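You operate a simulated robot arm through the tools that you are given. There is no shell and no other tool. Be economical: measure what you need, move in short steps, check, and stop when the job is done.

The job below is to be done with a simulated robot arm. You get a single attempt, and the scene is never put back.

TASK
Dust the block in the blue tray under the yoke at the yellow card's amps.
Fine: yoke across the tray, field on, two puffs of powder, field off, then DEMAG; the yoke stays.
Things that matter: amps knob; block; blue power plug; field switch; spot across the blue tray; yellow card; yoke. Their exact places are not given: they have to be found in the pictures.

Only the result counts: the job must be done as asked and must still hold three seconds after the hand-in. Knocking over, shifting, dropping, spilling or breaking anything else fails it.

THE ROBOT
A 7-joint arm with a two-finger parallel gripper, hanging from a carriage that runs on a rail from [-2.223, -0.001] to [0.057, 0] (x, y) and turns from -331 to 356 degrees about z. Base frame: it is fixed where the carriage stands at the start and does not move with it; the origin is on the floor, on the carriage's upright axis, x ahead of it, y to its left, z up; the surface under the hand at the start is at about z = 0.75. Units: m, degrees, N and s.
With the tool pointing down near the work surface it reaches from about 0.1 to 0.62 m from the robot's upright axis, wherever it stands. Its first joint turns from -166.0 to 166.0 degrees. Places, roughly: amps knob [0.4, 0.5, 1]; field switch [0.3, 0.5, 1]; spot across the blue tray [0.2, 0.2, 0.8]. Payload 3.91 kg.
Tool frame: the origin (TCP) lies between the finger pads and is the grasp point; the fingertips stand 0.03 m ahead of it; z points along the fingers, y is the line along which they close. The gripper opens to 0.11 m. The fingers are 0.02 m wide and 0.01 m thick; the gripper's body (0.048 by 0.112 m) begins 0.055 m behind the TCP.
Orientation is told as [roll, pitch, yaw] about the base's x, y, z axes, in that order, counted from this pose: with the fingers straight down and closing along the base's y, the tool's x points along the base's -x, its y along +y and its z along -z.

THE INTERFACE
- The arm moves only by the tool jog_arm. Its arguments are lists of equal length, an entry for each row: "xyz": the shift along the tool's x, y, z in m, a list of three; "delta_rot": the turn, a rotation vector about the tool's x, y, z in degrees, a list of three; "jaw": the opening, from 0 (shut) to 1 (fully open). In form: {"xyz": [[tx, ty, tz], ...], "delta_rot": [[wx, wy, wz], ...], "jaw": [jaw, ...]}. A call has 1 to 20 rows; each row shifts and turns the commanded pose from where the row before left it, along the tool's axes as they then stand. Each row takes 0.2 s and may step no farther than 0.05 m and 8.6 degrees from the row before; otherwise, or with a gripper value out of range, the whole call is refused. A pose out of reach is approached as far as the arm can. The call stops where the force on the tool passes 40 N (or 10 N more than at its start, if that is more) or the arm is blocked; 0.2 s more then pass. Each finger travels about 0.108 m/s and halts on what it meets, pressing with about 28 N; the grip force reading is that of the motor and also rises with nothing between the fingers. The clock runs only during rows and for 0.2 s after the last one: add rows that do not move to give the fingers time. The reply holds the time, the measured pose of the TCP, the force on the tool along the base axes, the opening and the grip force, in the units named above and with some noise, with the torque about the TCP (base axes, N m) and any sound that the robot's microphone picked up, and new pictures: "views" is both (left out), scene, wrist or none.
- Cameras (640 x 400 px; columns grow to the right, rows downward): "scene" is now at [0.1925, 0.0583, 1.5723]; the picture's right is [0.99, 0.13, 0.00], its down [0.12, -0.90, -0.41] and it looks along [-0.05, 0.41, -0.91] (base axes); focal length 244 px, centre (320, 200). "wrist" rides on the gripper at [0.072, 0.017, -0.103] in the tool frame; the picture's right is [-0.23, 0.97, 0.00], its down [-0.76, -0.18, -0.62] and it looks along [-0.61, -0.14, 0.78] (tool axes); focal length 222 px, centre (320, 200).
- raise_lower(by): slides the trunk up (or, below 0, down) by that many m; the arm and the scene camera ride with it, the base frame stays. It gives what a move gives, with no picture.
- base_move(legs): drives the robot by 1 to 6 legs, each [ahead, left, turn to the left] in m, m and degrees, along the robot's own axes; the way and the turn of a leg run together, so that a leg with both is an arc; at most 1.5 m and 180 degrees a leg. The arm and the cameras ride along, it lands a little off, and it stops where it bumps. It keeps to its track: a leg is cut to what the track allows. It gives what a move gives, and a new picture of the scene camera.
- pan_tilt(pan, tilt): turns the head with the scene camera to pan (to the left, within 155 degrees either way) and tilt (down, from -29 to 69), counted from straight ahead of the robot. It gives what a move gives, and a new picture of the scene camera.
- pixel_to_xyz(camera, pixels): there is no depth. For up to 12 entries [column, row, z] of the newest picture of that camera ("zoom" is the newest enlarged one), the place [x, y] in the base frame at which the ray of that pixel passes the height z, good to about 0.002 m. It takes no simulated time.
- zoom(camera, box): a new picture of the part [left, top, right, bottom] of that camera's present view, enlarged. It takes no simulated time.
- hand_in(): hands the job in; it is judged then, once.

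Keep the steps short. Do not move on a guess: measure, check each grasp and each placing, and mend mistakes. In all there are 80 turns and 260 pictures (those below and enlarged ones count). Leave the gripper open and the arm clear of the work at the hand-in unless told otherwise, and finish with a single line.

The tools are called after "Request:" as a command line: name --argument value ..., lists and objects as JSON in quotes. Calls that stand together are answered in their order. jog_arm: Moves the arm, as the interface text tells. Its arguments: {"type":"object","properties":{"xyz":{"type":"array","items":{"type":"array","items":{"type":"number"}}},"delta_rot":{"type":"array","items":{"type":"array","items":{"type":"number"}}},"jaw":{"type":"array","items":{"type":"number"}},"views":{"type":"string","enum":["both","scene","wrist","none"]}},"required":["xyz","delta_rot","jaw"]} The other tools are called the same way: raise_lower (by) slides the trunk up or down; base_move (legs) drives the base; pan_tilt (pan, tilt) turns the head that bears the scene camera; pixel_to_xyz (camera, pixels) gives the place at which the rays of pixels pass given heights; zoom (camera, box) takes an enlarged picture of a part of a camera's view; hand_in () hands the job in.

At the start:

```text
clock: 0.0
tcp_pos: [0.3284, 0.1647, 1.2374]
ee_rot: [-0.1, 0.0, 0.0]
contact_force: [-0.2, -0.4, -0.8]
torque: [-0.03, 0.01, 0.0]
width: 0.1098
grip_force: 0.1
trunk travel left (down, up): [-0.275, 0.305]
robot x, y, heading: [-0.0001, -0.0005, -0.0]
head pan, tilt: [97.4, 65.8]
```

scene: 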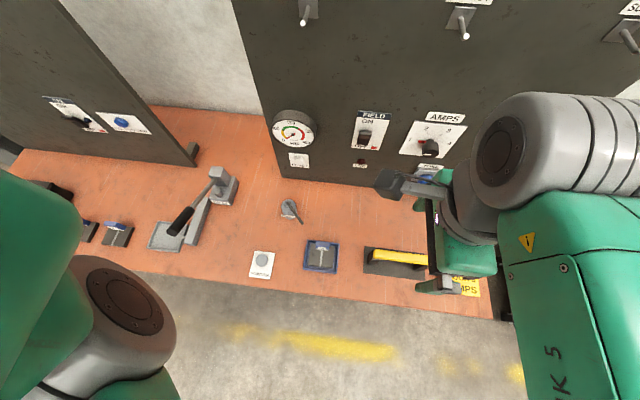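
wrist: 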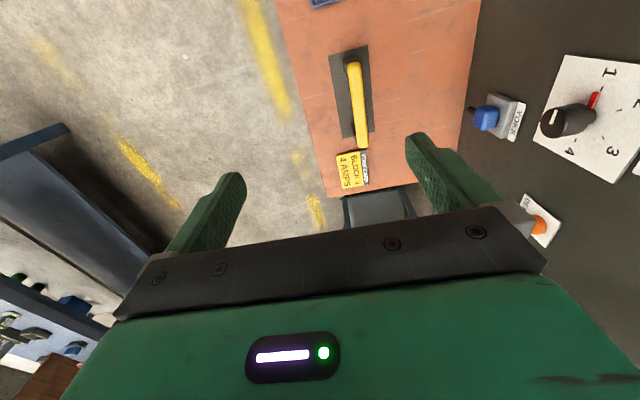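

I see the yellow card near wrist (352,170), the yoke (yellow handle), panel with FIELD switch and AMPS knob. I'll zoom for detail.

Request:
zoom --camera "wrist" --box '[310, 130, 400, 200]'

Request:
zoom --camera "wrist" --box '[440, 40, 640, 250]'

Request:
zoom --camera "scene" --box '[240, 80, 500, 300]'

Request:
zoom --camera "scene" --box '[30, 80, 260, 270]'

```text
5.71 times, centred on (355, 165) of wrist
```

zoom: 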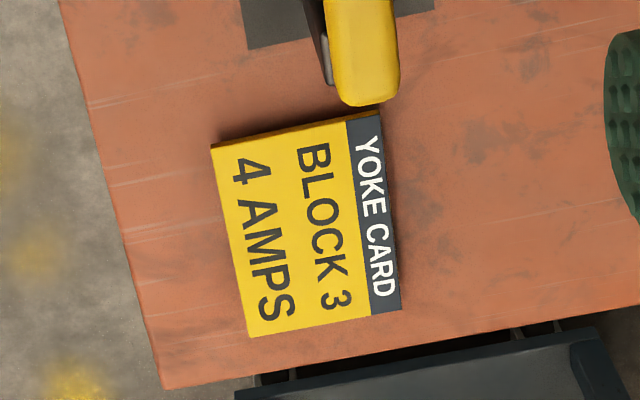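

```text
1.90 times, centred on (540, 145) of wrist
```

zoom: 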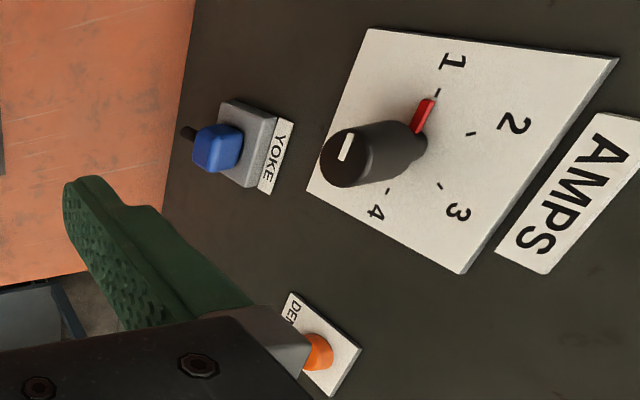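

```text
1.82 times, centred on (370, 190) of scene
```

zoom: 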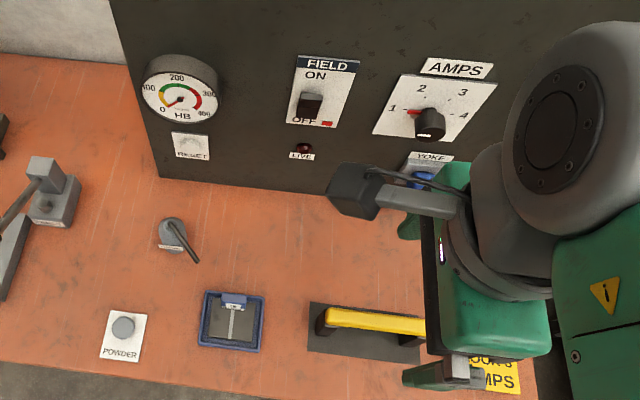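

```text
2.11 times, centred on (145, 175) of scene
```

zoom: 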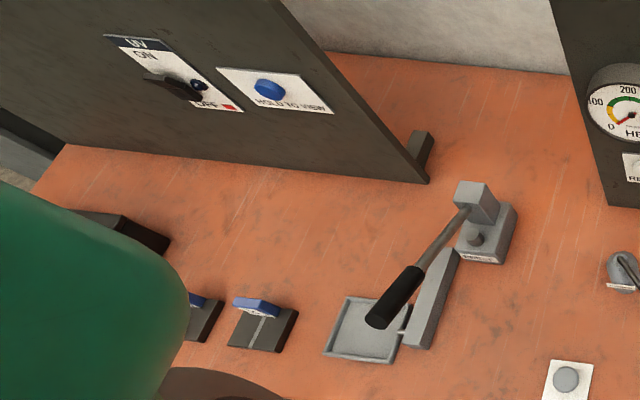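

Card: BLOCK 3, 4 AMPS. Now the block tag in the tray, and other details.

Request:
zoom --camera "scene" --box '[296, 230, 346, 275]'

Request:
zoom --camera "scene" --box '[340, 100, 470, 190]'

Request:
zoom --camera "scene" --box '[240, 140, 320, 285]'

Request:
zoom --camera "scene" --box '[75, 210, 175, 260]'

```text
8.89 times, centred on (321, 252) of scene
```

zoom: 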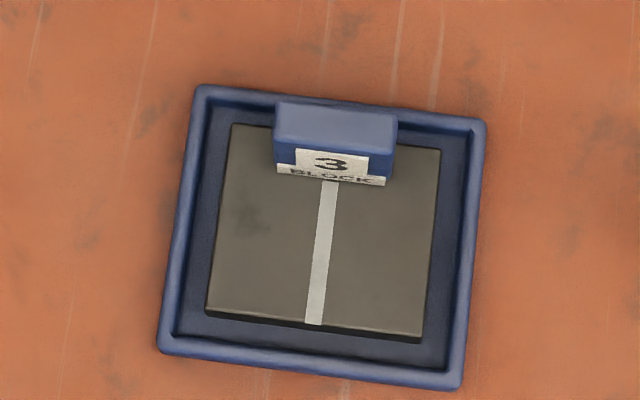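

```text
4.44 times, centred on (405, 145) of scene
```

zoom: 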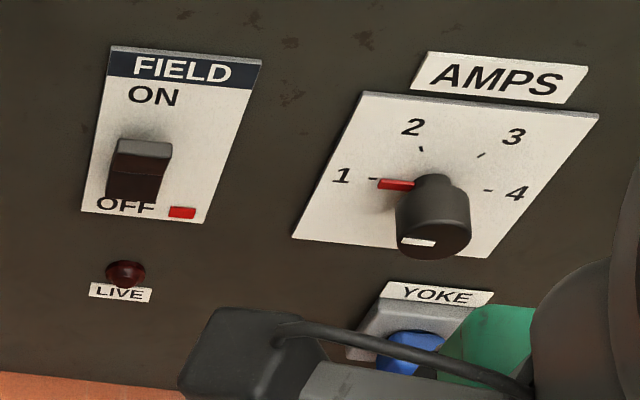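

```text
2.76 times, centred on (280, 212) of scene
```

zoom: 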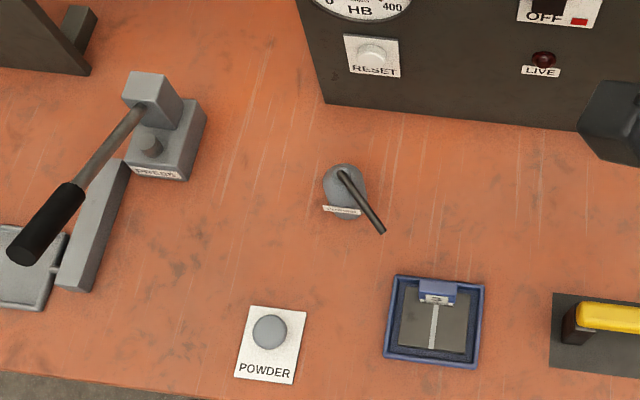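

```text
6.40 times, centred on (125, 235) of scene
```

zoom: 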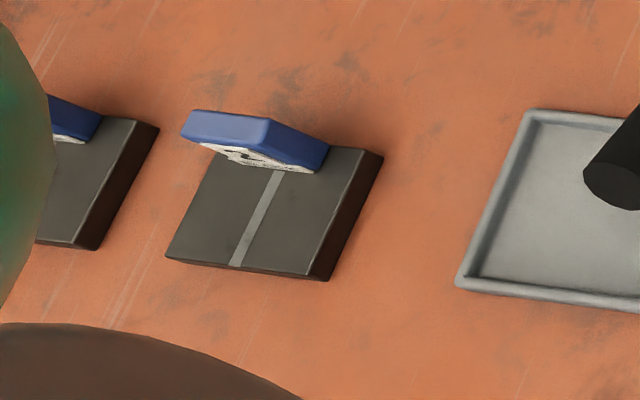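

Block 3 is in the blue tray already, matching the card. Measure table features at z 0.75 and panel geometry.

Request:
pixel_to_xyz --camera "scene" --pixels '[[304, 270, 0.75], [306, 240, 0.75], [337, 273, 0.76], [338, 243, 0.76], [321, 258, 0.77], [363, 272, 0.75], [370, 246, 0.75], [262, 260, 0.77], [377, 252, 0.83], [428, 259, 0.83], [289, 205, 0.79], [301, 222, 0.79]]'

Request:
pixel_to_xyz --camera "wrist" --pixels '[[346, 64, 0.83], [362, 148, 0.83], [329, 54, 0.75], [368, 46, 0.75], [342, 137, 0.75], [371, 132, 0.75], [485, 119, 0.9], [568, 121, 0.98]]'

Request:
zoom --camera "wrist" --box '[320, 30, 390, 160]'

```text
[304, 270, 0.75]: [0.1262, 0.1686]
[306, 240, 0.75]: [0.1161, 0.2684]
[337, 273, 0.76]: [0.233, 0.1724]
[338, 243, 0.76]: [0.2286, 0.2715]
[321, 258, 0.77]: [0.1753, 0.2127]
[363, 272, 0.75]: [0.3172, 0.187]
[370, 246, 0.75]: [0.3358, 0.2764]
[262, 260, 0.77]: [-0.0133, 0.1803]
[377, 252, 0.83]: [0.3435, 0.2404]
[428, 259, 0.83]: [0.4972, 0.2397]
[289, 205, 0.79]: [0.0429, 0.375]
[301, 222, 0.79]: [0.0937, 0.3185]
```

```text
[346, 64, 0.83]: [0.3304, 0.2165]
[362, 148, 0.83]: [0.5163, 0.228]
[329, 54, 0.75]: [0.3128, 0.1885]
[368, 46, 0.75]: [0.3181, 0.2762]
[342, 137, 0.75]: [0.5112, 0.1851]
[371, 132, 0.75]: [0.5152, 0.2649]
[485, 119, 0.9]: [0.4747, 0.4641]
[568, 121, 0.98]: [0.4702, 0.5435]
```

```text
3.08 times, centred on (355, 95) of wrist
```

zoom: 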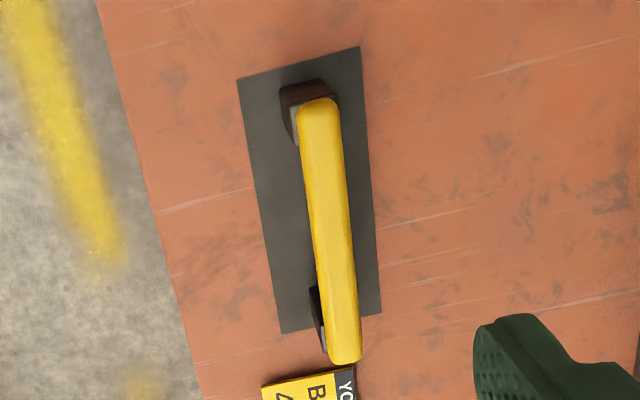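

Turn the hand to point toward the panel (+y), rotating about the tool's x by −90° in place, in two checks.

Request:
jog_arm --xyz '[[0, 0, 0], [0, 0, 0], [0, 0, 0], [0, 0, 0], [0, 0, 0], [0, 0, 0]]' --delta_rot '[[-8, 0, 0], [-8, 0, 0], [-8, 0, 0], [-8, 0, 0], [-8, 0, 0], [-8, 0, 0]]' --jaw '[1, 1, 1, 1, 1, 1]'

```text
clock: 1.4
tcp_pos: [0.3291, 0.1651, 1.2381]
ee_rot: [48.1, -0.1, 0.0]
contact_force: [0.1, -0.4, 0.4]
torque: [-0.02, -0.01, 0.02]
width: 0.11
grip_force: 0.1
trunk travel left (down, up): [-0.275, 0.305]
robot x, y, heading: [0.0029, 0.0025, 0.2]
head pan, tilt: [97.4, 65.8]
```

scene: 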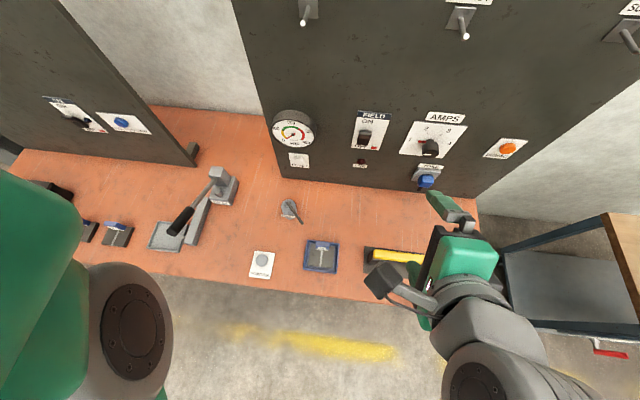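
wrist: 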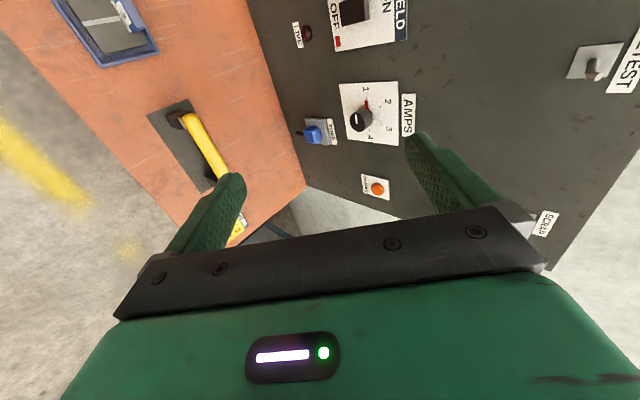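

Request:
zoom --camera "wrist" --box '[280, 0, 440, 210]'

Request:
zoom --camera "scene" --box '[340, 100, 540, 200]'

Request:
pixel_to_xyz --camera "scene" --pixels '[[285, 177, 0.75], [410, 190, 0.75], [475, 197, 0.75], [428, 147, 0.98], [427, 182, 0.88], [508, 148, 0.96], [365, 137, 1.0], [360, 163, 0.9]]'

Request:
pixel_to_xyz --camera "wrist" --pixels '[[358, 122, 0.98], [378, 189, 0.98], [313, 136, 0.88], [305, 184, 0.75], [275, 95, 0.75]]'

```text
1.90 times, centred on (360, 105) of wrist
```

zoom: 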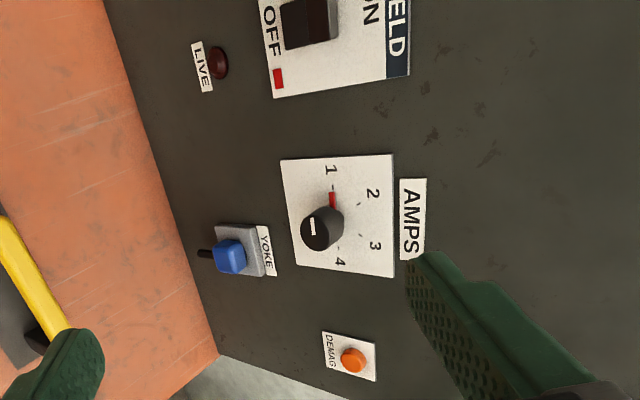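

```text
3.20 times, centred on (440, 150) of scene
```

zoom: 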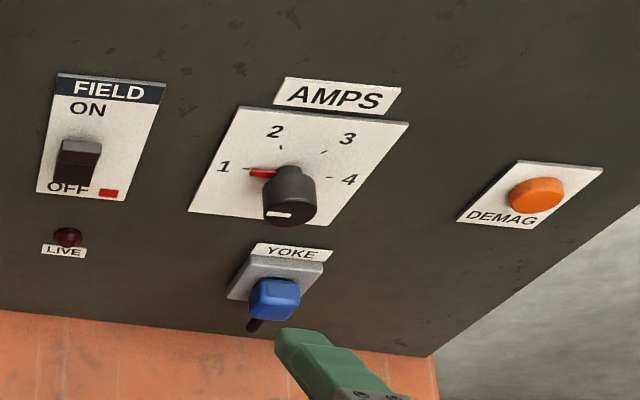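

```text
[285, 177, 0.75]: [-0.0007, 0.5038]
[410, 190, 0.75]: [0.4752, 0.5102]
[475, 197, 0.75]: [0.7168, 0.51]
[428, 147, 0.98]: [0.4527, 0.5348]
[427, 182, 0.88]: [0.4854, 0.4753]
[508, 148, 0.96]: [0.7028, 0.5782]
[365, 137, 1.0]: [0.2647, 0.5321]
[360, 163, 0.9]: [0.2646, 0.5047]
```

```text
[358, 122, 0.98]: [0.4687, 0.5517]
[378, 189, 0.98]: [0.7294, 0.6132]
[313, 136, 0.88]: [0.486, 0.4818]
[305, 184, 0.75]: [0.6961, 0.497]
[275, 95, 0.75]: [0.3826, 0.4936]
```

Panel plane is y≈0.508; knob ≈(0.42,0.47,1.05), DEMAG ≈(0.616,0.49,1.062), field rocker ≈(0.26,0.49,1.05). Finish the turn to roll 90 and move in front of the knob.

Request:
jog_arm --xyz '[[0, 0, 0], [0, 0, 0], [0, 0, 0], [0, 0, 0], [0, 0, 0], [-0.015, -0.031, 0.015], [-0.015, -0.031, 0.015], [-0.015, -0.031, 0.015], [-0.015, -0.031, 0.015], [-0.015, -0.031, 0.015], [-0.015, -0.031, 0.015]]' --delta_rot '[[-8.4, 0, 0], [-8.4, 0, 0], [-8.4, 0, 0], [-8.4, 0, 0], [-8.4, 0, 0], [0, 0, 0], [0, 0, 0], [0, 0, 0], [0, 0, 0], [0, 0, 0], [0, 0, 0]]' --jaw '[1, 1, 1, 1, 1, 1, 1, 1, 1, 1, 1]'

```text
clock: 3.8
tcp_pos: [0.4202, 0.2542, 1.0511]
ee_rot: [90.0, -0.1, 0.0]
contact_force: [-1.1, -0.1, -0.3]
torque: [0.0, -0.01, 0.03]
width: 0.11
grip_force: 0.1
trunk travel left (down, up): [-0.275, 0.305]
robot x, y, heading: [-0.0042, 0.0043, -0.1]
head pan, tilt: [97.4, 65.8]
```

scene: 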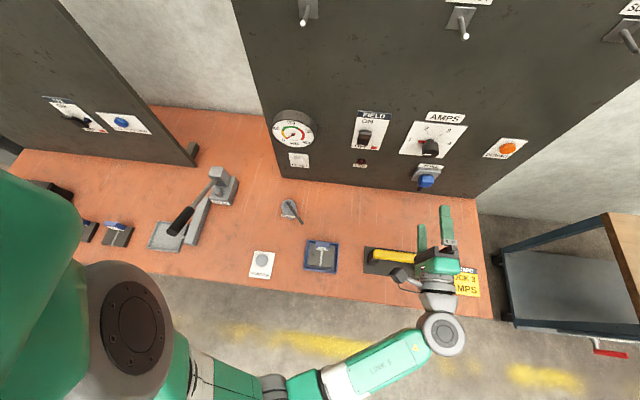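
wrist: 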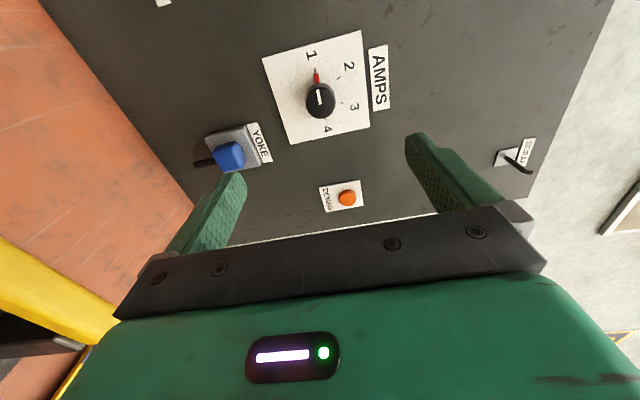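

Request:
zoom --camera "wrist" --box '[180, 20, 400, 220]'

Request:
zoom --camera "scene" --box '[340, 100, 540, 200]'

Request:
pixel_to_xyz --camera "wrist" --pixels '[[320, 99, 1.0], [317, 84, 1.0], [329, 129, 1.0], [228, 156, 0.7], [347, 198, 1.03]]'

```text
2.00 times, centred on (290, 120) of wrist
```

zoom: 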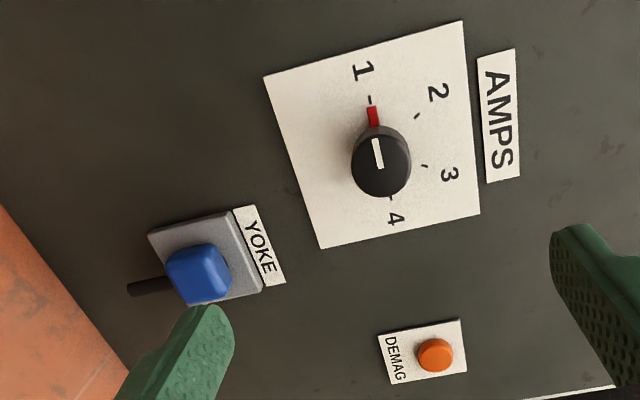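

```text
3.20 times, centred on (440, 150) of scene
```

zoom: 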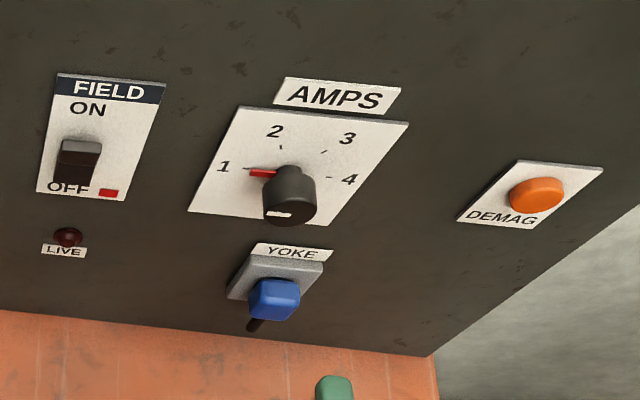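

```text
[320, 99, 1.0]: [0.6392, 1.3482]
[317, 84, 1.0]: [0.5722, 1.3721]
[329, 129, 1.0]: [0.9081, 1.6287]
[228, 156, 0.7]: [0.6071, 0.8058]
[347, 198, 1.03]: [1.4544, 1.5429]
```

Request:
pixel_to_xyz --camera "scene" --pixels '[[428.4, 154.5, 1.0], [432.8, 143, 1.0], [417.5, 140, 1.0], [443.4, 143.3, 1.0], [498, 146, 1.0], [507, 148, 1.0], [364, 137, 1.0]]'

Request:
zoom --camera "scene" --box '[345, 100, 405, 175]'

```text
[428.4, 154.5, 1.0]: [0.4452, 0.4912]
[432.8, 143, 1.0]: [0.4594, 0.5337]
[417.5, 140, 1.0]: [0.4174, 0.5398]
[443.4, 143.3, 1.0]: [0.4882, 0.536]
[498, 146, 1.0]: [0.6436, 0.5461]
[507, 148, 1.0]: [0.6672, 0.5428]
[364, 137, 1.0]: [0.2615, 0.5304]
```

```text
5.33 times, centred on (375, 138) of scene
```

zoom: 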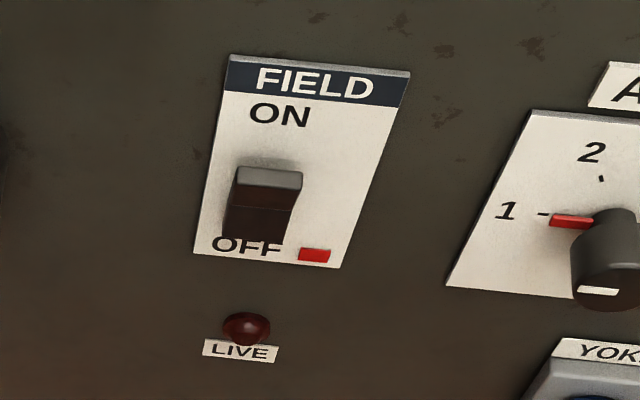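

Knob cap triangulates at (0.422, 0.453, 1.051); the TCP is aligned with it. Advance 0.204 m along the tool with the jaws open.

Request:
jog_arm --xyz '[[-0.002, 0, 0.04], [0, 0, 0.04], [0, 0, 0.04], [0, 0, 0.04], [0, 0, 0.03], [0, 0, 0.012]]' --delta_rot '[[0, 0, 0], [0, 0, 0], [0, 0, 0], [0, 0, 0], [0, 0, 0], [0, 0, 0]]' --jaw '[1, 1, 1, 1, 1, 1]'

```text
clock: 5.2
tcp_pos: [0.4209, 0.459, 1.0506]
ee_rot: [89.9, 0.1, 0.0]
contact_force: [0.0, 0.0, -0.5]
torque: [0.0, 0.0, -0.04]
width: 0.1103
grip_force: 0.0
trunk travel left (down, up): [-0.275, 0.305]
robot x, y, heading: [0.0022, -0.0013, 0.2]
head pan, tilt: [97.4, 65.8]
```

scene: 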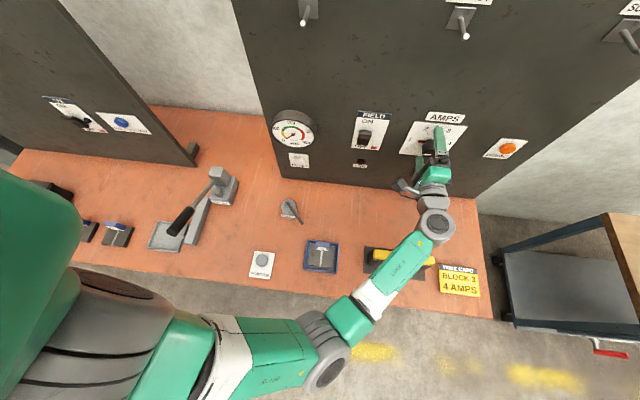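
wrist: 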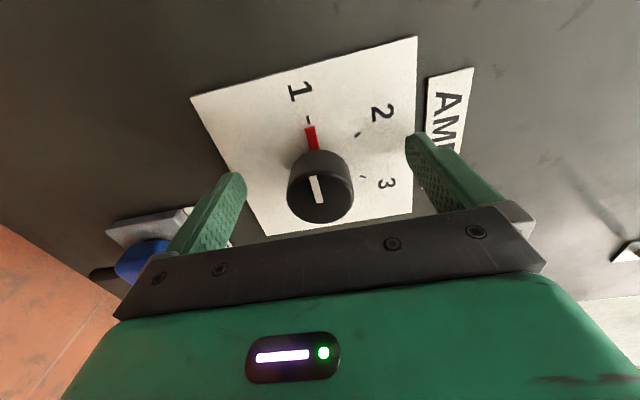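

Knob sits between the fingers. Close on it.

Request:
jog_arm --xyz '[[0, 0, 0], [0, 0, 0], [0, 0, 0]]' --delta_rot '[[0, 0, 0], [0, 0, 0], [0, 0, 0]]' --jaw '[0.5, 0.2, 0.2]' --views "wrist"

```text
clock: 6.0
tcp_pos: [0.4195, 0.4567, 1.0488]
ee_rot: [89.9, -0.1, -0.1]
contact_force: [3.8, 4.7, -14.3]
torque: [0.36, 0.1, 0.0]
width: 0.04
grip_force: 44.9
trunk travel left (down, up): [-0.275, 0.305]
robot x, y, heading: [0.0047, -0.0005, 0.0]
head pan, tilt: [97.4, 65.8]
```

wrist: 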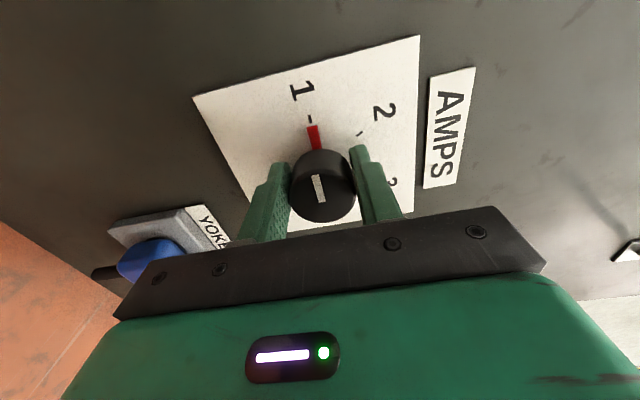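

Gripped (0.040 m). A small −2 mm centring shift, then turn clockwise (+tool z) 24°, check.

Request:
jog_arm --xyz '[[0, -0.002, 0], [0, 0, 0], [0, 0, 0], [0, 0, 0]]' --delta_rot '[[0, 0, 0], [0, 0, 8], [0, 0, 8], [0, 0, 8]]' --jaw '[0.2, 0.2, 0.2, 0.2]' --views "wrist"

```text
clock: 7.0
tcp_pos: [0.4211, 0.4573, 1.0525]
ee_rot: [90.1, 24.0, 0.2]
contact_force: [-5.9, -1.4, 20.8]
torque: [-0.9, -0.11, -0.48]
width: 0.0399
grip_force: 45.0
trunk travel left (down, up): [-0.275, 0.305]
robot x, y, heading: [-0.0012, -0.0003, -0.3]
head pan, tilt: [97.4, 65.8]
```

wrist: 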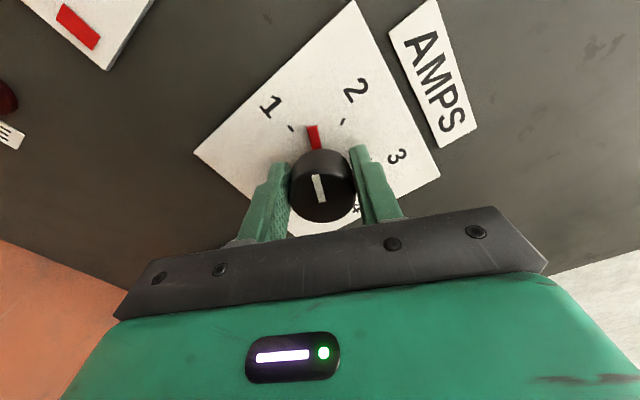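

The pointer turns with the hand. Continue.

Request:
jog_arm --xyz '[[0, 0.001, 0], [0, 0, 0], [0, 0, 0], [0, 0, 0], [0, 0, 0]]' --delta_rot '[[0, 0, 8], [0, 0, 8], [0, 0, 8], [0, 0, 8], [0, 0, 8]]' --jaw '[0.2, 0.2, 0.2, 0.2, 0.2]' --views "wrist"

```text
clock: 7.6
tcp_pos: [0.422, 0.4586, 1.0536]
ee_rot: [90.5, 39.0, 0.3]
contact_force: [0.7, 2.6, 8.2]
torque: [-1.0, -0.03, -0.1]
width: 0.0398
grip_force: 44.8
trunk travel left (down, up): [-0.275, 0.305]
robot x, y, heading: [-0.0013, -0.0002, 0.3]
head pan, tilt: [97.4, 65.8]
stopped in row 3: the force on the tool passed its limit at 40 N (the readings are from after the stop); the commanded pose is now the measured one
```

wrist: 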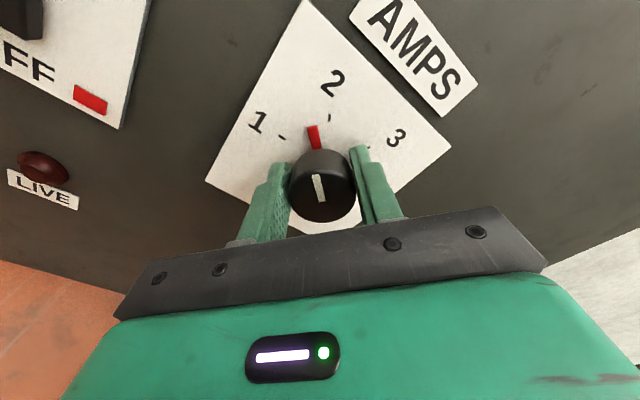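

Lateral strain relaxed; continue in short steps.

Request:
jog_arm --xyz '[[0, 0, 0], [0, 0, 0], [0, 0, 0], [0, 0, 0]]' --delta_rot '[[0, 0, 6], [0, 0, 6], [0, 0, 6], [0, 0, 6]]' --jaw '[0.3, 0.3, 0.3, 0.3]' --views "wrist"

```text
clock: 8.6
tcp_pos: [0.4236, 0.4576, 1.0553]
ee_rot: [90.8, 63.2, 0.8]
contact_force: [2.4, -0.5, 25.8]
torque: [-0.6, -0.1, -0.16]
width: 0.0398
grip_force: 44.9
trunk travel left (down, up): [-0.275, 0.305]
robot x, y, heading: [-0.0013, 0.0, 0.1]
head pan, tilt: [97.4, 65.8]
```

wrist: 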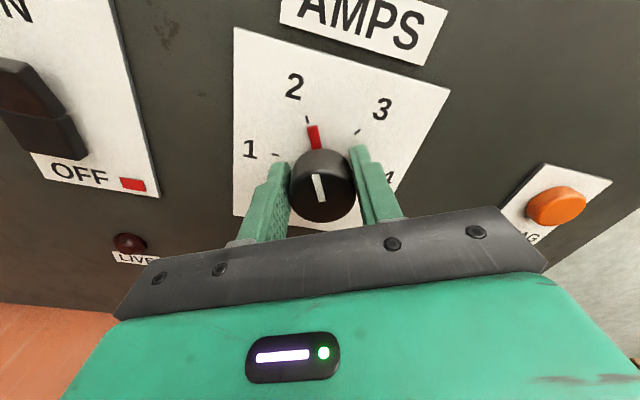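

Near 2. Follow the strain up 2 mm and keep turning.

Request:
jog_arm --xyz '[[0.0016, 0.0009, 0], [0, 0, 0], [0, 0, 0], [0, 0, 0], [0, 0, 0], [0, 0, 0]]' --delta_rot '[[0, 0, 0], [0, 0, 6], [0, 0, 6], [0, 0, 6], [0, 0, 6], [0, 0, 6]]' --jaw '[0.3, 0.3, 0.3, 0.3, 0.3, 0.3]' --views "wrist"

```text
clock: 10.0
tcp_pos: [0.4262, 0.4572, 1.055]
ee_rot: [-94.6, 87.0, 175.3]
contact_force: [22.8, 7.4, 6.1]
torque: [-0.95, -0.16, 0.16]
width: 0.0398
grip_force: 45.8
trunk travel left (down, up): [-0.275, 0.305]
robot x, y, heading: [-0.0001, 0.0003, 0.2]
head pan, tilt: [97.4, 65.8]
```

wrist: 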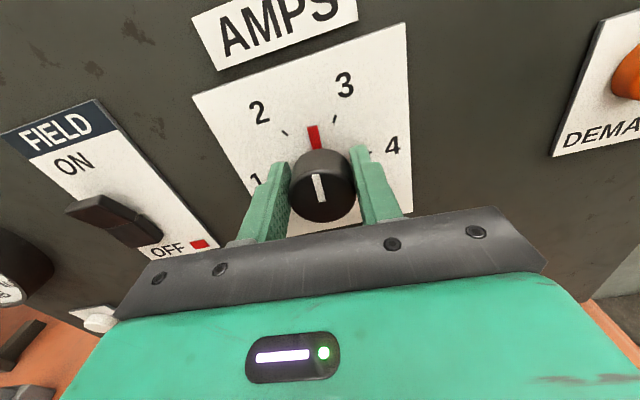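

Pointer between 2 and 3. Ease +x by 1.5 mm and continue.

Request:
jog_arm --xyz '[[0, 0.0015, 0], [0, 0, 0], [0, 0, 0], [0, 0, 0], [0, 0, 0]]' --delta_rot '[[0, 0, 0], [0, 0, 6], [0, 0, 6], [0, 0, 6], [0, 0, 6]]' --jaw '[0.3, 0.3, 0.3, 0.3, 0.3]' --views "wrist"

```text
clock: 11.2
tcp_pos: [0.4295, 0.4578, 1.0561]
ee_rot: [-90.4, 63.0, 179.5]
contact_force: [34.2, 13.7, -13.4]
torque: [-0.17, -0.23, 0.13]
width: 0.04
grip_force: 45.5
trunk travel left (down, up): [-0.275, 0.305]
robot x, y, heading: [-0.0022, 0.0002, -0.0]
head pan, tilt: [97.4, 65.8]
```

wrist: 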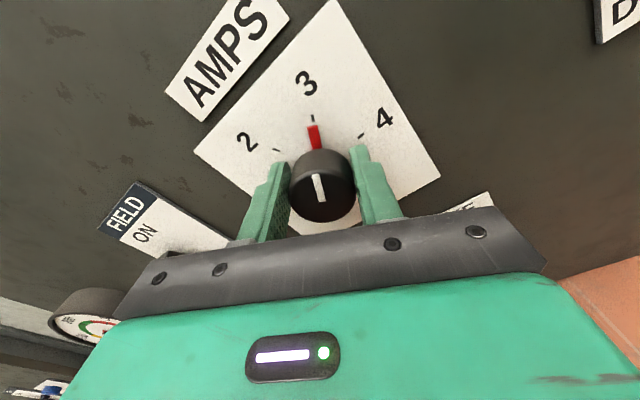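

3 reached. The grip is ~5–7 mm off the knob's axis, causing strain: open, recentre along tool −x by 5 mm, regrip.

Request:
jog_arm --xyz '[[0, 0, 0], [0, 0, 0], [-0.005, 0, 0], [0, 0, 0], [0, 0, 0], [0, 0, 0]]' --delta_rot '[[0, 0, 0], [0, 0, 0], [0, 0, 0], [0, 0, 0], [0, 0, 0], [0, 0, 0]]' --jaw '[0.55, 0.55, 0.55, 0.55, 0.3, 0.3]' --views "wrist"

```text
clock: 12.6
tcp_pos: [0.4243, 0.4565, 1.0501]
ee_rot: [-90.4, 63.0, 179.5]
contact_force: [16.6, 5.3, -13.6]
torque: [0.03, 0.06, -0.04]
width: 0.0431
grip_force: 9.9
trunk travel left (down, up): [-0.275, 0.305]
robot x, y, heading: [0.002, 0.0011, -0.1]
head pan, tilt: [97.4, 65.8]
```

wrist: 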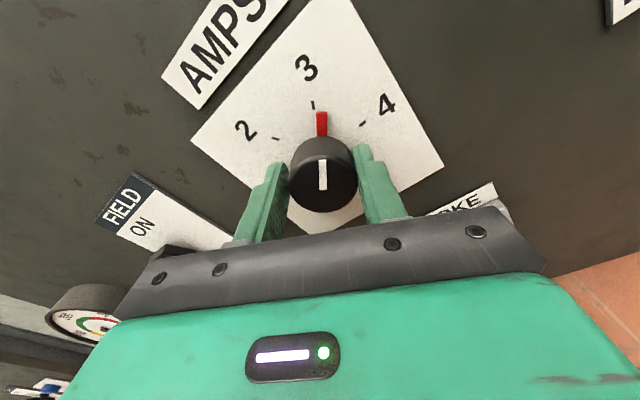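

Request:
jog_arm --xyz '[[0, 0.0025, 0], [0, 0, 0], [0, 0, 0], [0, 0, 0], [0, 0, 0], [0, 0, 0], [0, 0, 0], [0, 0, 0]]' --delta_rot '[[0, 0, 0], [0, 0, 0], [0, 0, 0], [0, 0, 6], [0, 0, 6], [0, 0, 6], [0, 0, 6], [0, 0, 6]]' --jaw '[0.3, 0.3, 0.3, 0.3, 0.3, 0.3, 0.3, 0.3]' --views "wrist"

```text
clock: 14.4
tcp_pos: [0.4249, 0.4556, 1.049]
ee_rot: [-90.3, 32.8, 179.8]
contact_force: [10.0, 1.9, -8.4]
torque: [-0.3, 0.0, -0.06]
width: 0.0391
grip_force: 6.0
trunk travel left (down, up): [-0.275, 0.305]
robot x, y, heading: [0.0019, 0.002, -0.2]
head pan, tilt: [97.4, 65.8]
```

wrist: 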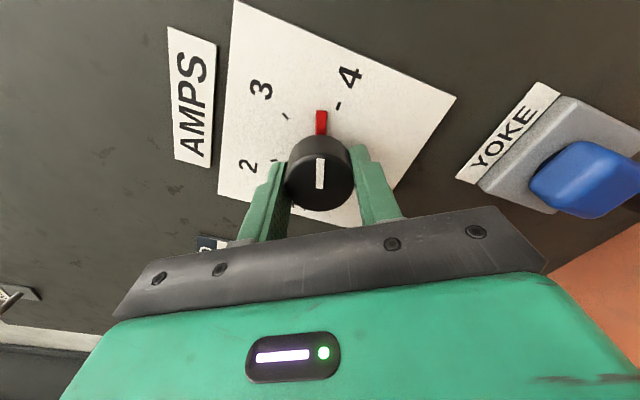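

Now close to 4; 28° more.

Request:
jog_arm --xyz '[[0, 0, 0], [0, 0, 0], [0, 0, 0], [0, 0, 0], [0, 0, 0]]' --delta_rot '[[0, 0, 6], [0, 0, 6], [0, 0, 6], [0, 0, 6], [0, 0, 4]]' --jaw '[0.3, 0.3, 0.3, 0.3, 0.3]' --views "both"

```text
clock: 15.6
tcp_pos: [0.4219, 0.4567, 1.0488]
ee_rot: [-90.4, 4.9, -179.8]
contact_force: [-4.9, -6.3, 7.9]
torque: [-0.57, -1.07, -0.05]
width: 0.0396
grip_force: 45.2
trunk travel left (down, up): [-0.275, 0.305]
robot x, y, heading: [-0.0044, 0.0002, -0.3]
head pan, tilt: [97.4, 65.8]
```

scene: 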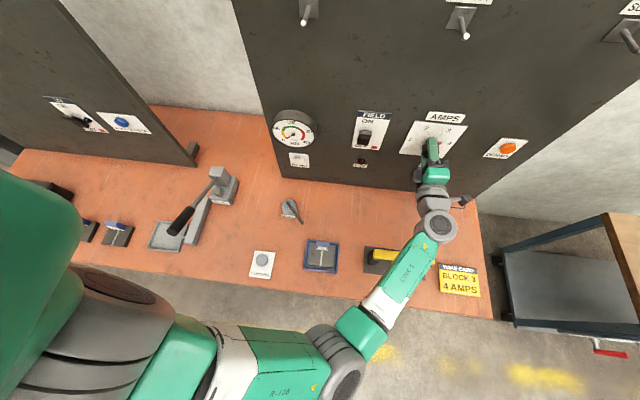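
wrist: 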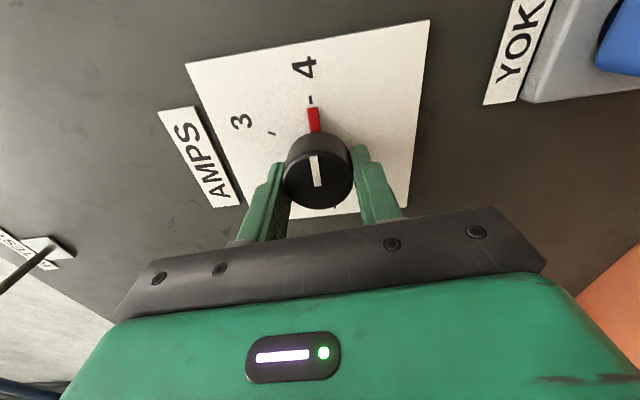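

The pointer is at the 4 tick (torque rising, stop reached). Open and back away 0.12 m.

Request:
jog_arm --xyz '[[0, 0, 0], [0, 0, 0], [0, 0, 0], [0, 0, -0.03], [0, 0, -0.03], [0, 0, -0.03], [0, 0, -0.03]]' --delta_rot '[[0, 0, 0], [0, 0, 0], [0, 0, 0], [0, 0, 0], [0, 0, 0], [0, 0, 0], [0, 0, 0]]' --jaw '[0.7, 0.8, 0.8, 0.8, 0.8, 0.8, 0.8]' --views "both"

Request:
zoom --camera "scene" --box '[345, 90, 545, 200]'

Request:
zoom --camera "wrist" --box '[150, 0, 500, 200]'

```text
clock: 17.2
tcp_pos: [0.4219, 0.3374, 1.0482]
ee_rot: [-90.2, 4.8, -179.9]
contact_force: [0.3, -0.6, -0.7]
torque: [0.02, -0.02, 0.01]
width: 0.0878
grip_force: 0.0
trunk travel left (down, up): [-0.275, 0.305]
robot x, y, heading: [0.004, -0.0007, 0.0]
head pan, tilt: [97.4, 65.8]
```

scene: 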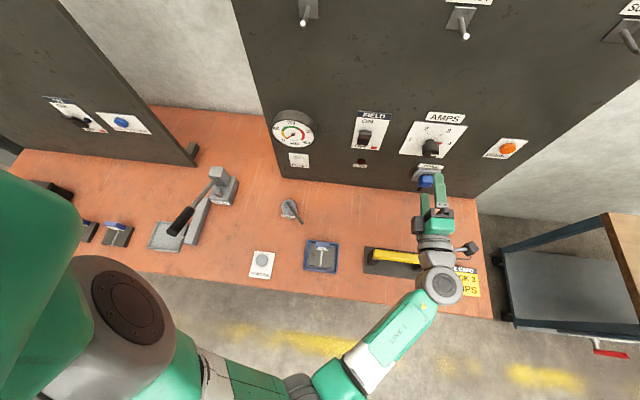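
wrist: 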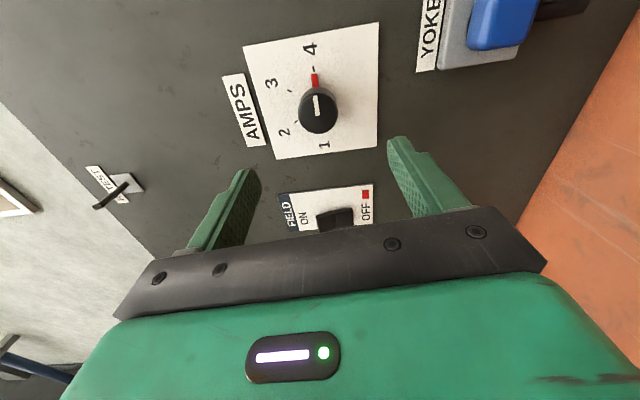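

```text
3.20 times, centred on (445, 145) of scene
```

zoom: 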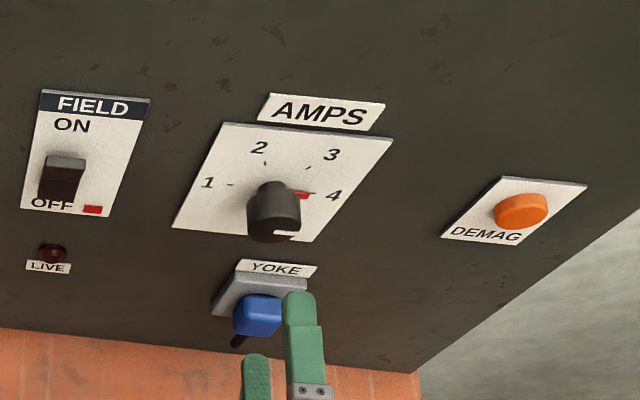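

```text
1.83 times, centred on (325, 100) of wrist
```

zoom: 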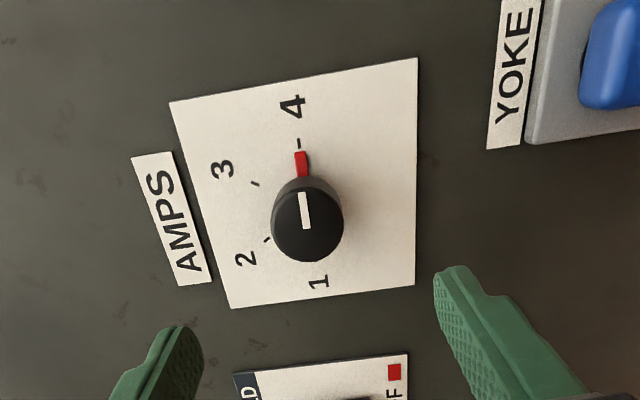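

Amps reads 4. Next the yoke: retreat and point the hand down.

Request:
jog_arm --xyz '[[0, 0, -0.04], [0, 0, -0.04], [0, 0, -0.03], [0, 0, 0], [0, 0, 0], [0, 0, 0], [0, 0, 0], [0, 0, 0], [0, 0, 0], [0, 0, 0], [0, 0, 0], [0, 0, 0], [0, 0, 0], [0, 0, 0], [0, 0, 0]]' --delta_rot '[[0, 0, 0], [0, 0, 0], [0, 0, 0], [0, 0, 4.9], [-8.18, 0, 0], [-8.18, 0, 0], [-8.18, 0, 0], [-8.18, 0, 0], [-8.18, 0, 0], [-8.18, 0, 0], [-8.18, 0, 0], [-8.18, 0, 0], [-8.18, 0, 0], [-8.18, 0, 0], [-8.18, 0, 0]]' --jaw '[1, 1, 1, 1, 1, 1, 1, 1, 1, 1, 1, 1, 1, 1, 1]' --views "both"

```text
clock: 20.4
tcp_pos: [0.4161, 0.2206, 1.0316]
ee_rot: [-0.1, -2.1, 179.1]
contact_force: [-0.5, 0.1, -0.6]
torque: [0.02, -0.03, 0.02]
width: 0.1103
grip_force: 0.1
trunk travel left (down, up): [-0.275, 0.305]
robot x, y, heading: [-0.0004, 0.0015, -0.2]
head pan, tilt: [97.4, 65.8]
```

scene: 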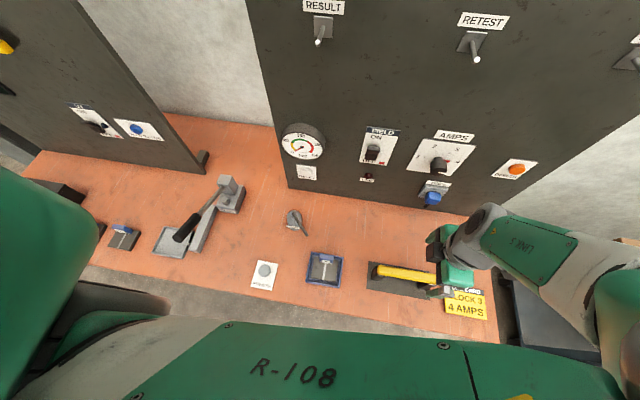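
wrist: 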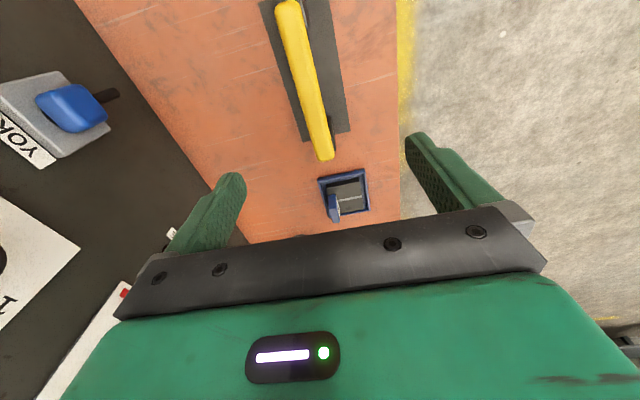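

Request:
zoom --camera "wrist" --box '[240, 0, 420, 220]'

Request:
zoom --camera "scene" --box '[290, 230, 500, 330]'

Request:
pixel_to_xyz --camera "scene" --pixels '[[378, 269, 0.83], [435, 276, 0.83], [307, 279, 0.76], [341, 285, 0.76], [312, 252, 0.76], [343, 258, 0.76], [325, 268, 0.77]]'

Request:
pixel_to_xyz --camera "wrist" --pixels '[[290, 5, 0.83], [324, 155, 0.83], [319, 179, 0.76], [364, 169, 0.76], [370, 210, 0.76], [333, 221, 0.76], [306, 140, 0.75], [350, 130, 0.75]]'

```text
1.82 times, centred on (330, 110) of wrist
```

zoom: 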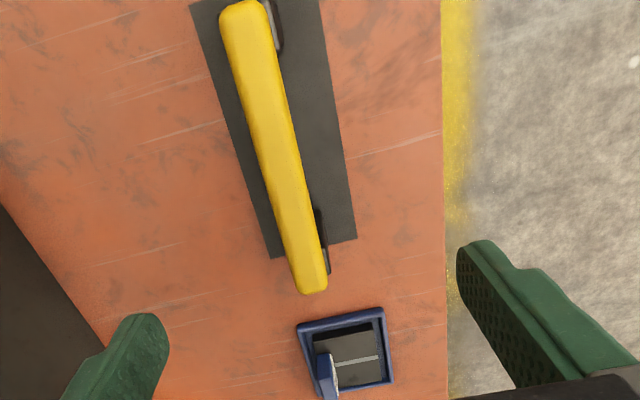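

```text
3.05 times, centred on (395, 280) of scene
```

zoom: 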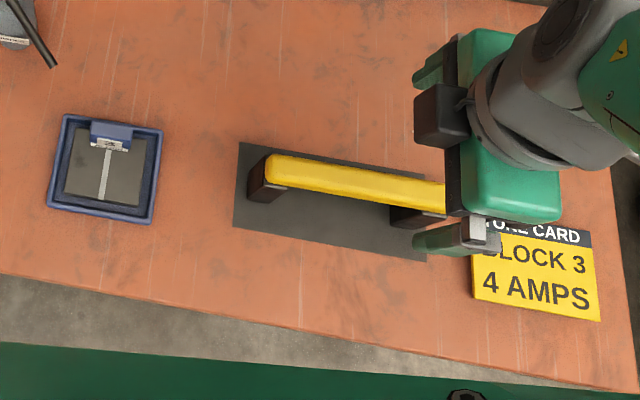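

```text
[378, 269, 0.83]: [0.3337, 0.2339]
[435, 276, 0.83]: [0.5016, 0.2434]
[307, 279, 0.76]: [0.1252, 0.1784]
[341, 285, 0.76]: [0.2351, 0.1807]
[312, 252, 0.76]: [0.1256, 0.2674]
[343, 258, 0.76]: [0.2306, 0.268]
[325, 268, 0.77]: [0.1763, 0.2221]
```

```text
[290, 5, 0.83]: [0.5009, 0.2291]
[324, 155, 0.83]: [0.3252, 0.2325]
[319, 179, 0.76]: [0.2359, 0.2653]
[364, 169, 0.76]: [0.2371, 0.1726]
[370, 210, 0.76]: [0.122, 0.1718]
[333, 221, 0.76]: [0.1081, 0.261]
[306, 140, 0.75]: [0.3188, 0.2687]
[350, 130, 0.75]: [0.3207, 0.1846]
```

Yoke handle: x 0.33–0.50, y≈0.233, z≈0.83; tray centre ≈(0.179,0.219). Level the hand, lower to z≈0.93 above the yoke.

Request:
jog_arm --xyz '[[-0.002, -0.012, 0.03], [0, 0, 0.035], [0, 0, 0.035]]' --delta_rot '[[0, 2.1, -0.9], [0, 0, 0], [0, 0, 0]]' --jaw '[1, 1, 1]' --views "both"

Request:
zoom --camera "wrist" --box '[220, 0, 460, 230]'

Request:
zoom --camera "scene" --box '[290, 220, 500, 330]'

```text
clock: 21.2
tcp_pos: [0.4235, 0.2396, 0.9484]
ee_rot: [-0.3, 2.0, -179.0]
contact_force: [0.1, 0.1, -0.5]
torque: [-0.01, 0.0, 0.0]
width: 0.1099
grip_force: 0.1
trunk travel left (down, up): [-0.275, 0.305]
robot x, y, heading: [-0.0021, 0.003, -0.0]
head pan, tilt: [97.4, 65.8]
```

scene: 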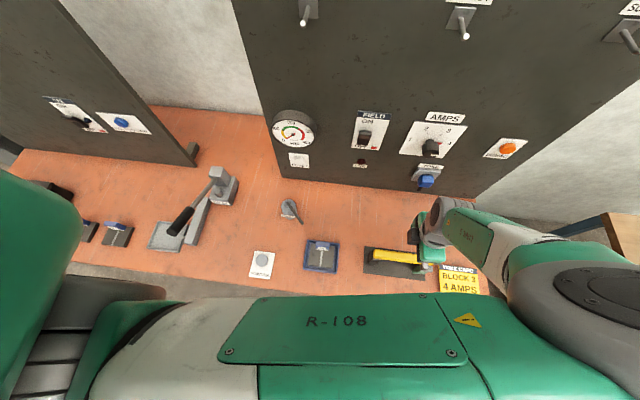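
wrist: 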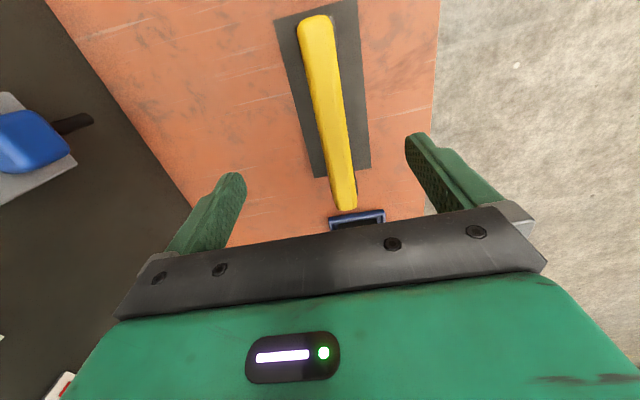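

```text
1.74 times, centred on (340, 115) of wrist
```

zoom: 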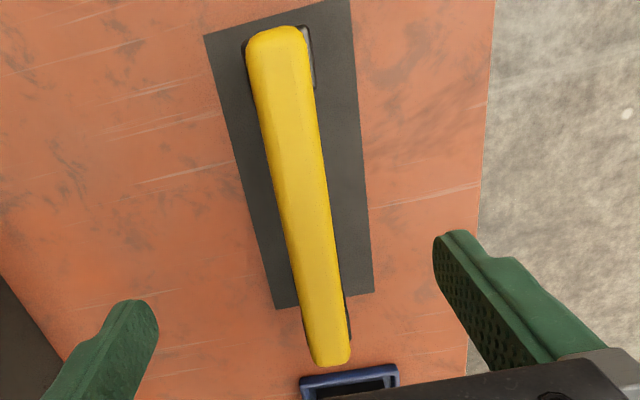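

```text
3.05 times, centred on (395, 275) of scene
```

zoom: 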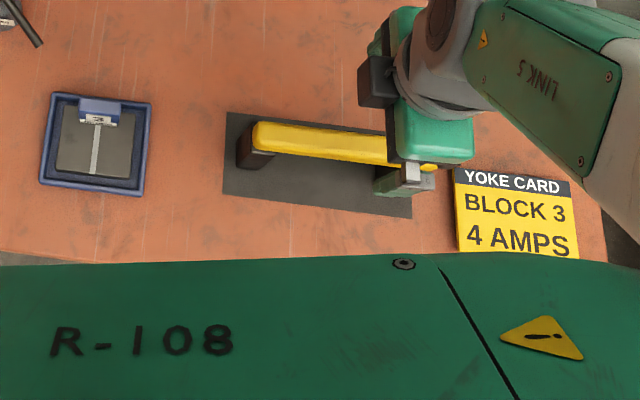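

The hand was still settling before; undo the small correction and let it settle, then re-measure the handle.

Request:
jog_arm --xyz '[[0, 0, 0], [0, 0, 0], [0, 0, 0]]' --delta_rot '[[0, -2.0, 1.0], [0, 0, 0], [0, 0, 0]]' --jaw '[1, 1, 1]' --views "both"

Request:
pixel_to_xyz --camera "wrist" --pixels '[[315, 15, 0.83], [345, 208, 0.83], [333, 115, 0.83], [318, 119, 0.83], [347, 113, 0.83]]'

```text
clock: 22.0
tcp_pos: [0.4241, 0.2397, 0.948]
ee_rot: [-0.3, 0.0, 179.9]
contact_force: [0.4, -0.5, 0.0]
torque: [-0.04, 0.02, 0.02]
width: 0.1099
grip_force: 0.0
trunk travel left (down, up): [-0.275, 0.305]
robot x, y, heading: [0.0027, -0.0013, -0.2]
head pan, tilt: [97.4, 65.8]
```

scene: 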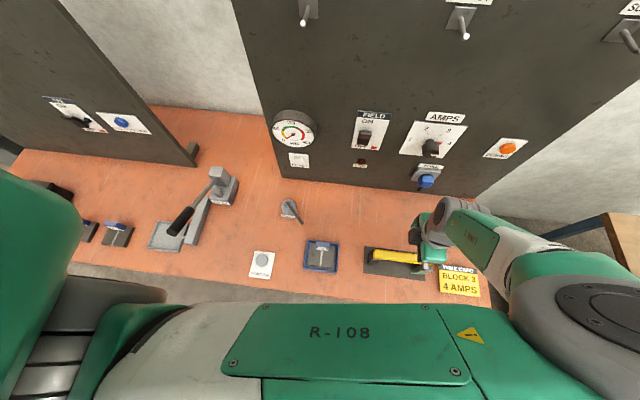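
wrist: 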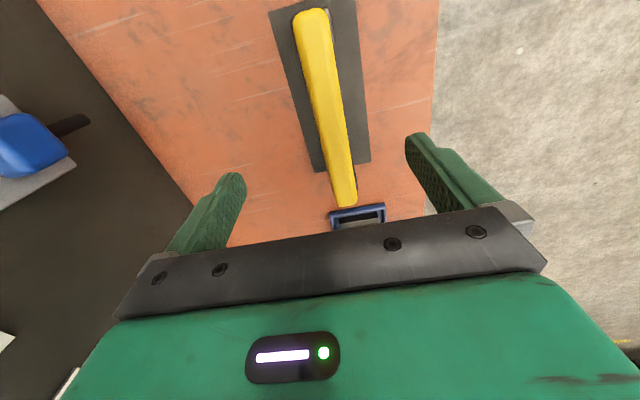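

```text
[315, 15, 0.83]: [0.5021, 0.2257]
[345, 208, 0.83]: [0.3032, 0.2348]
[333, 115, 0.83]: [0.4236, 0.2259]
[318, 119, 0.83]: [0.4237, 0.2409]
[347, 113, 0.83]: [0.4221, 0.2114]
```

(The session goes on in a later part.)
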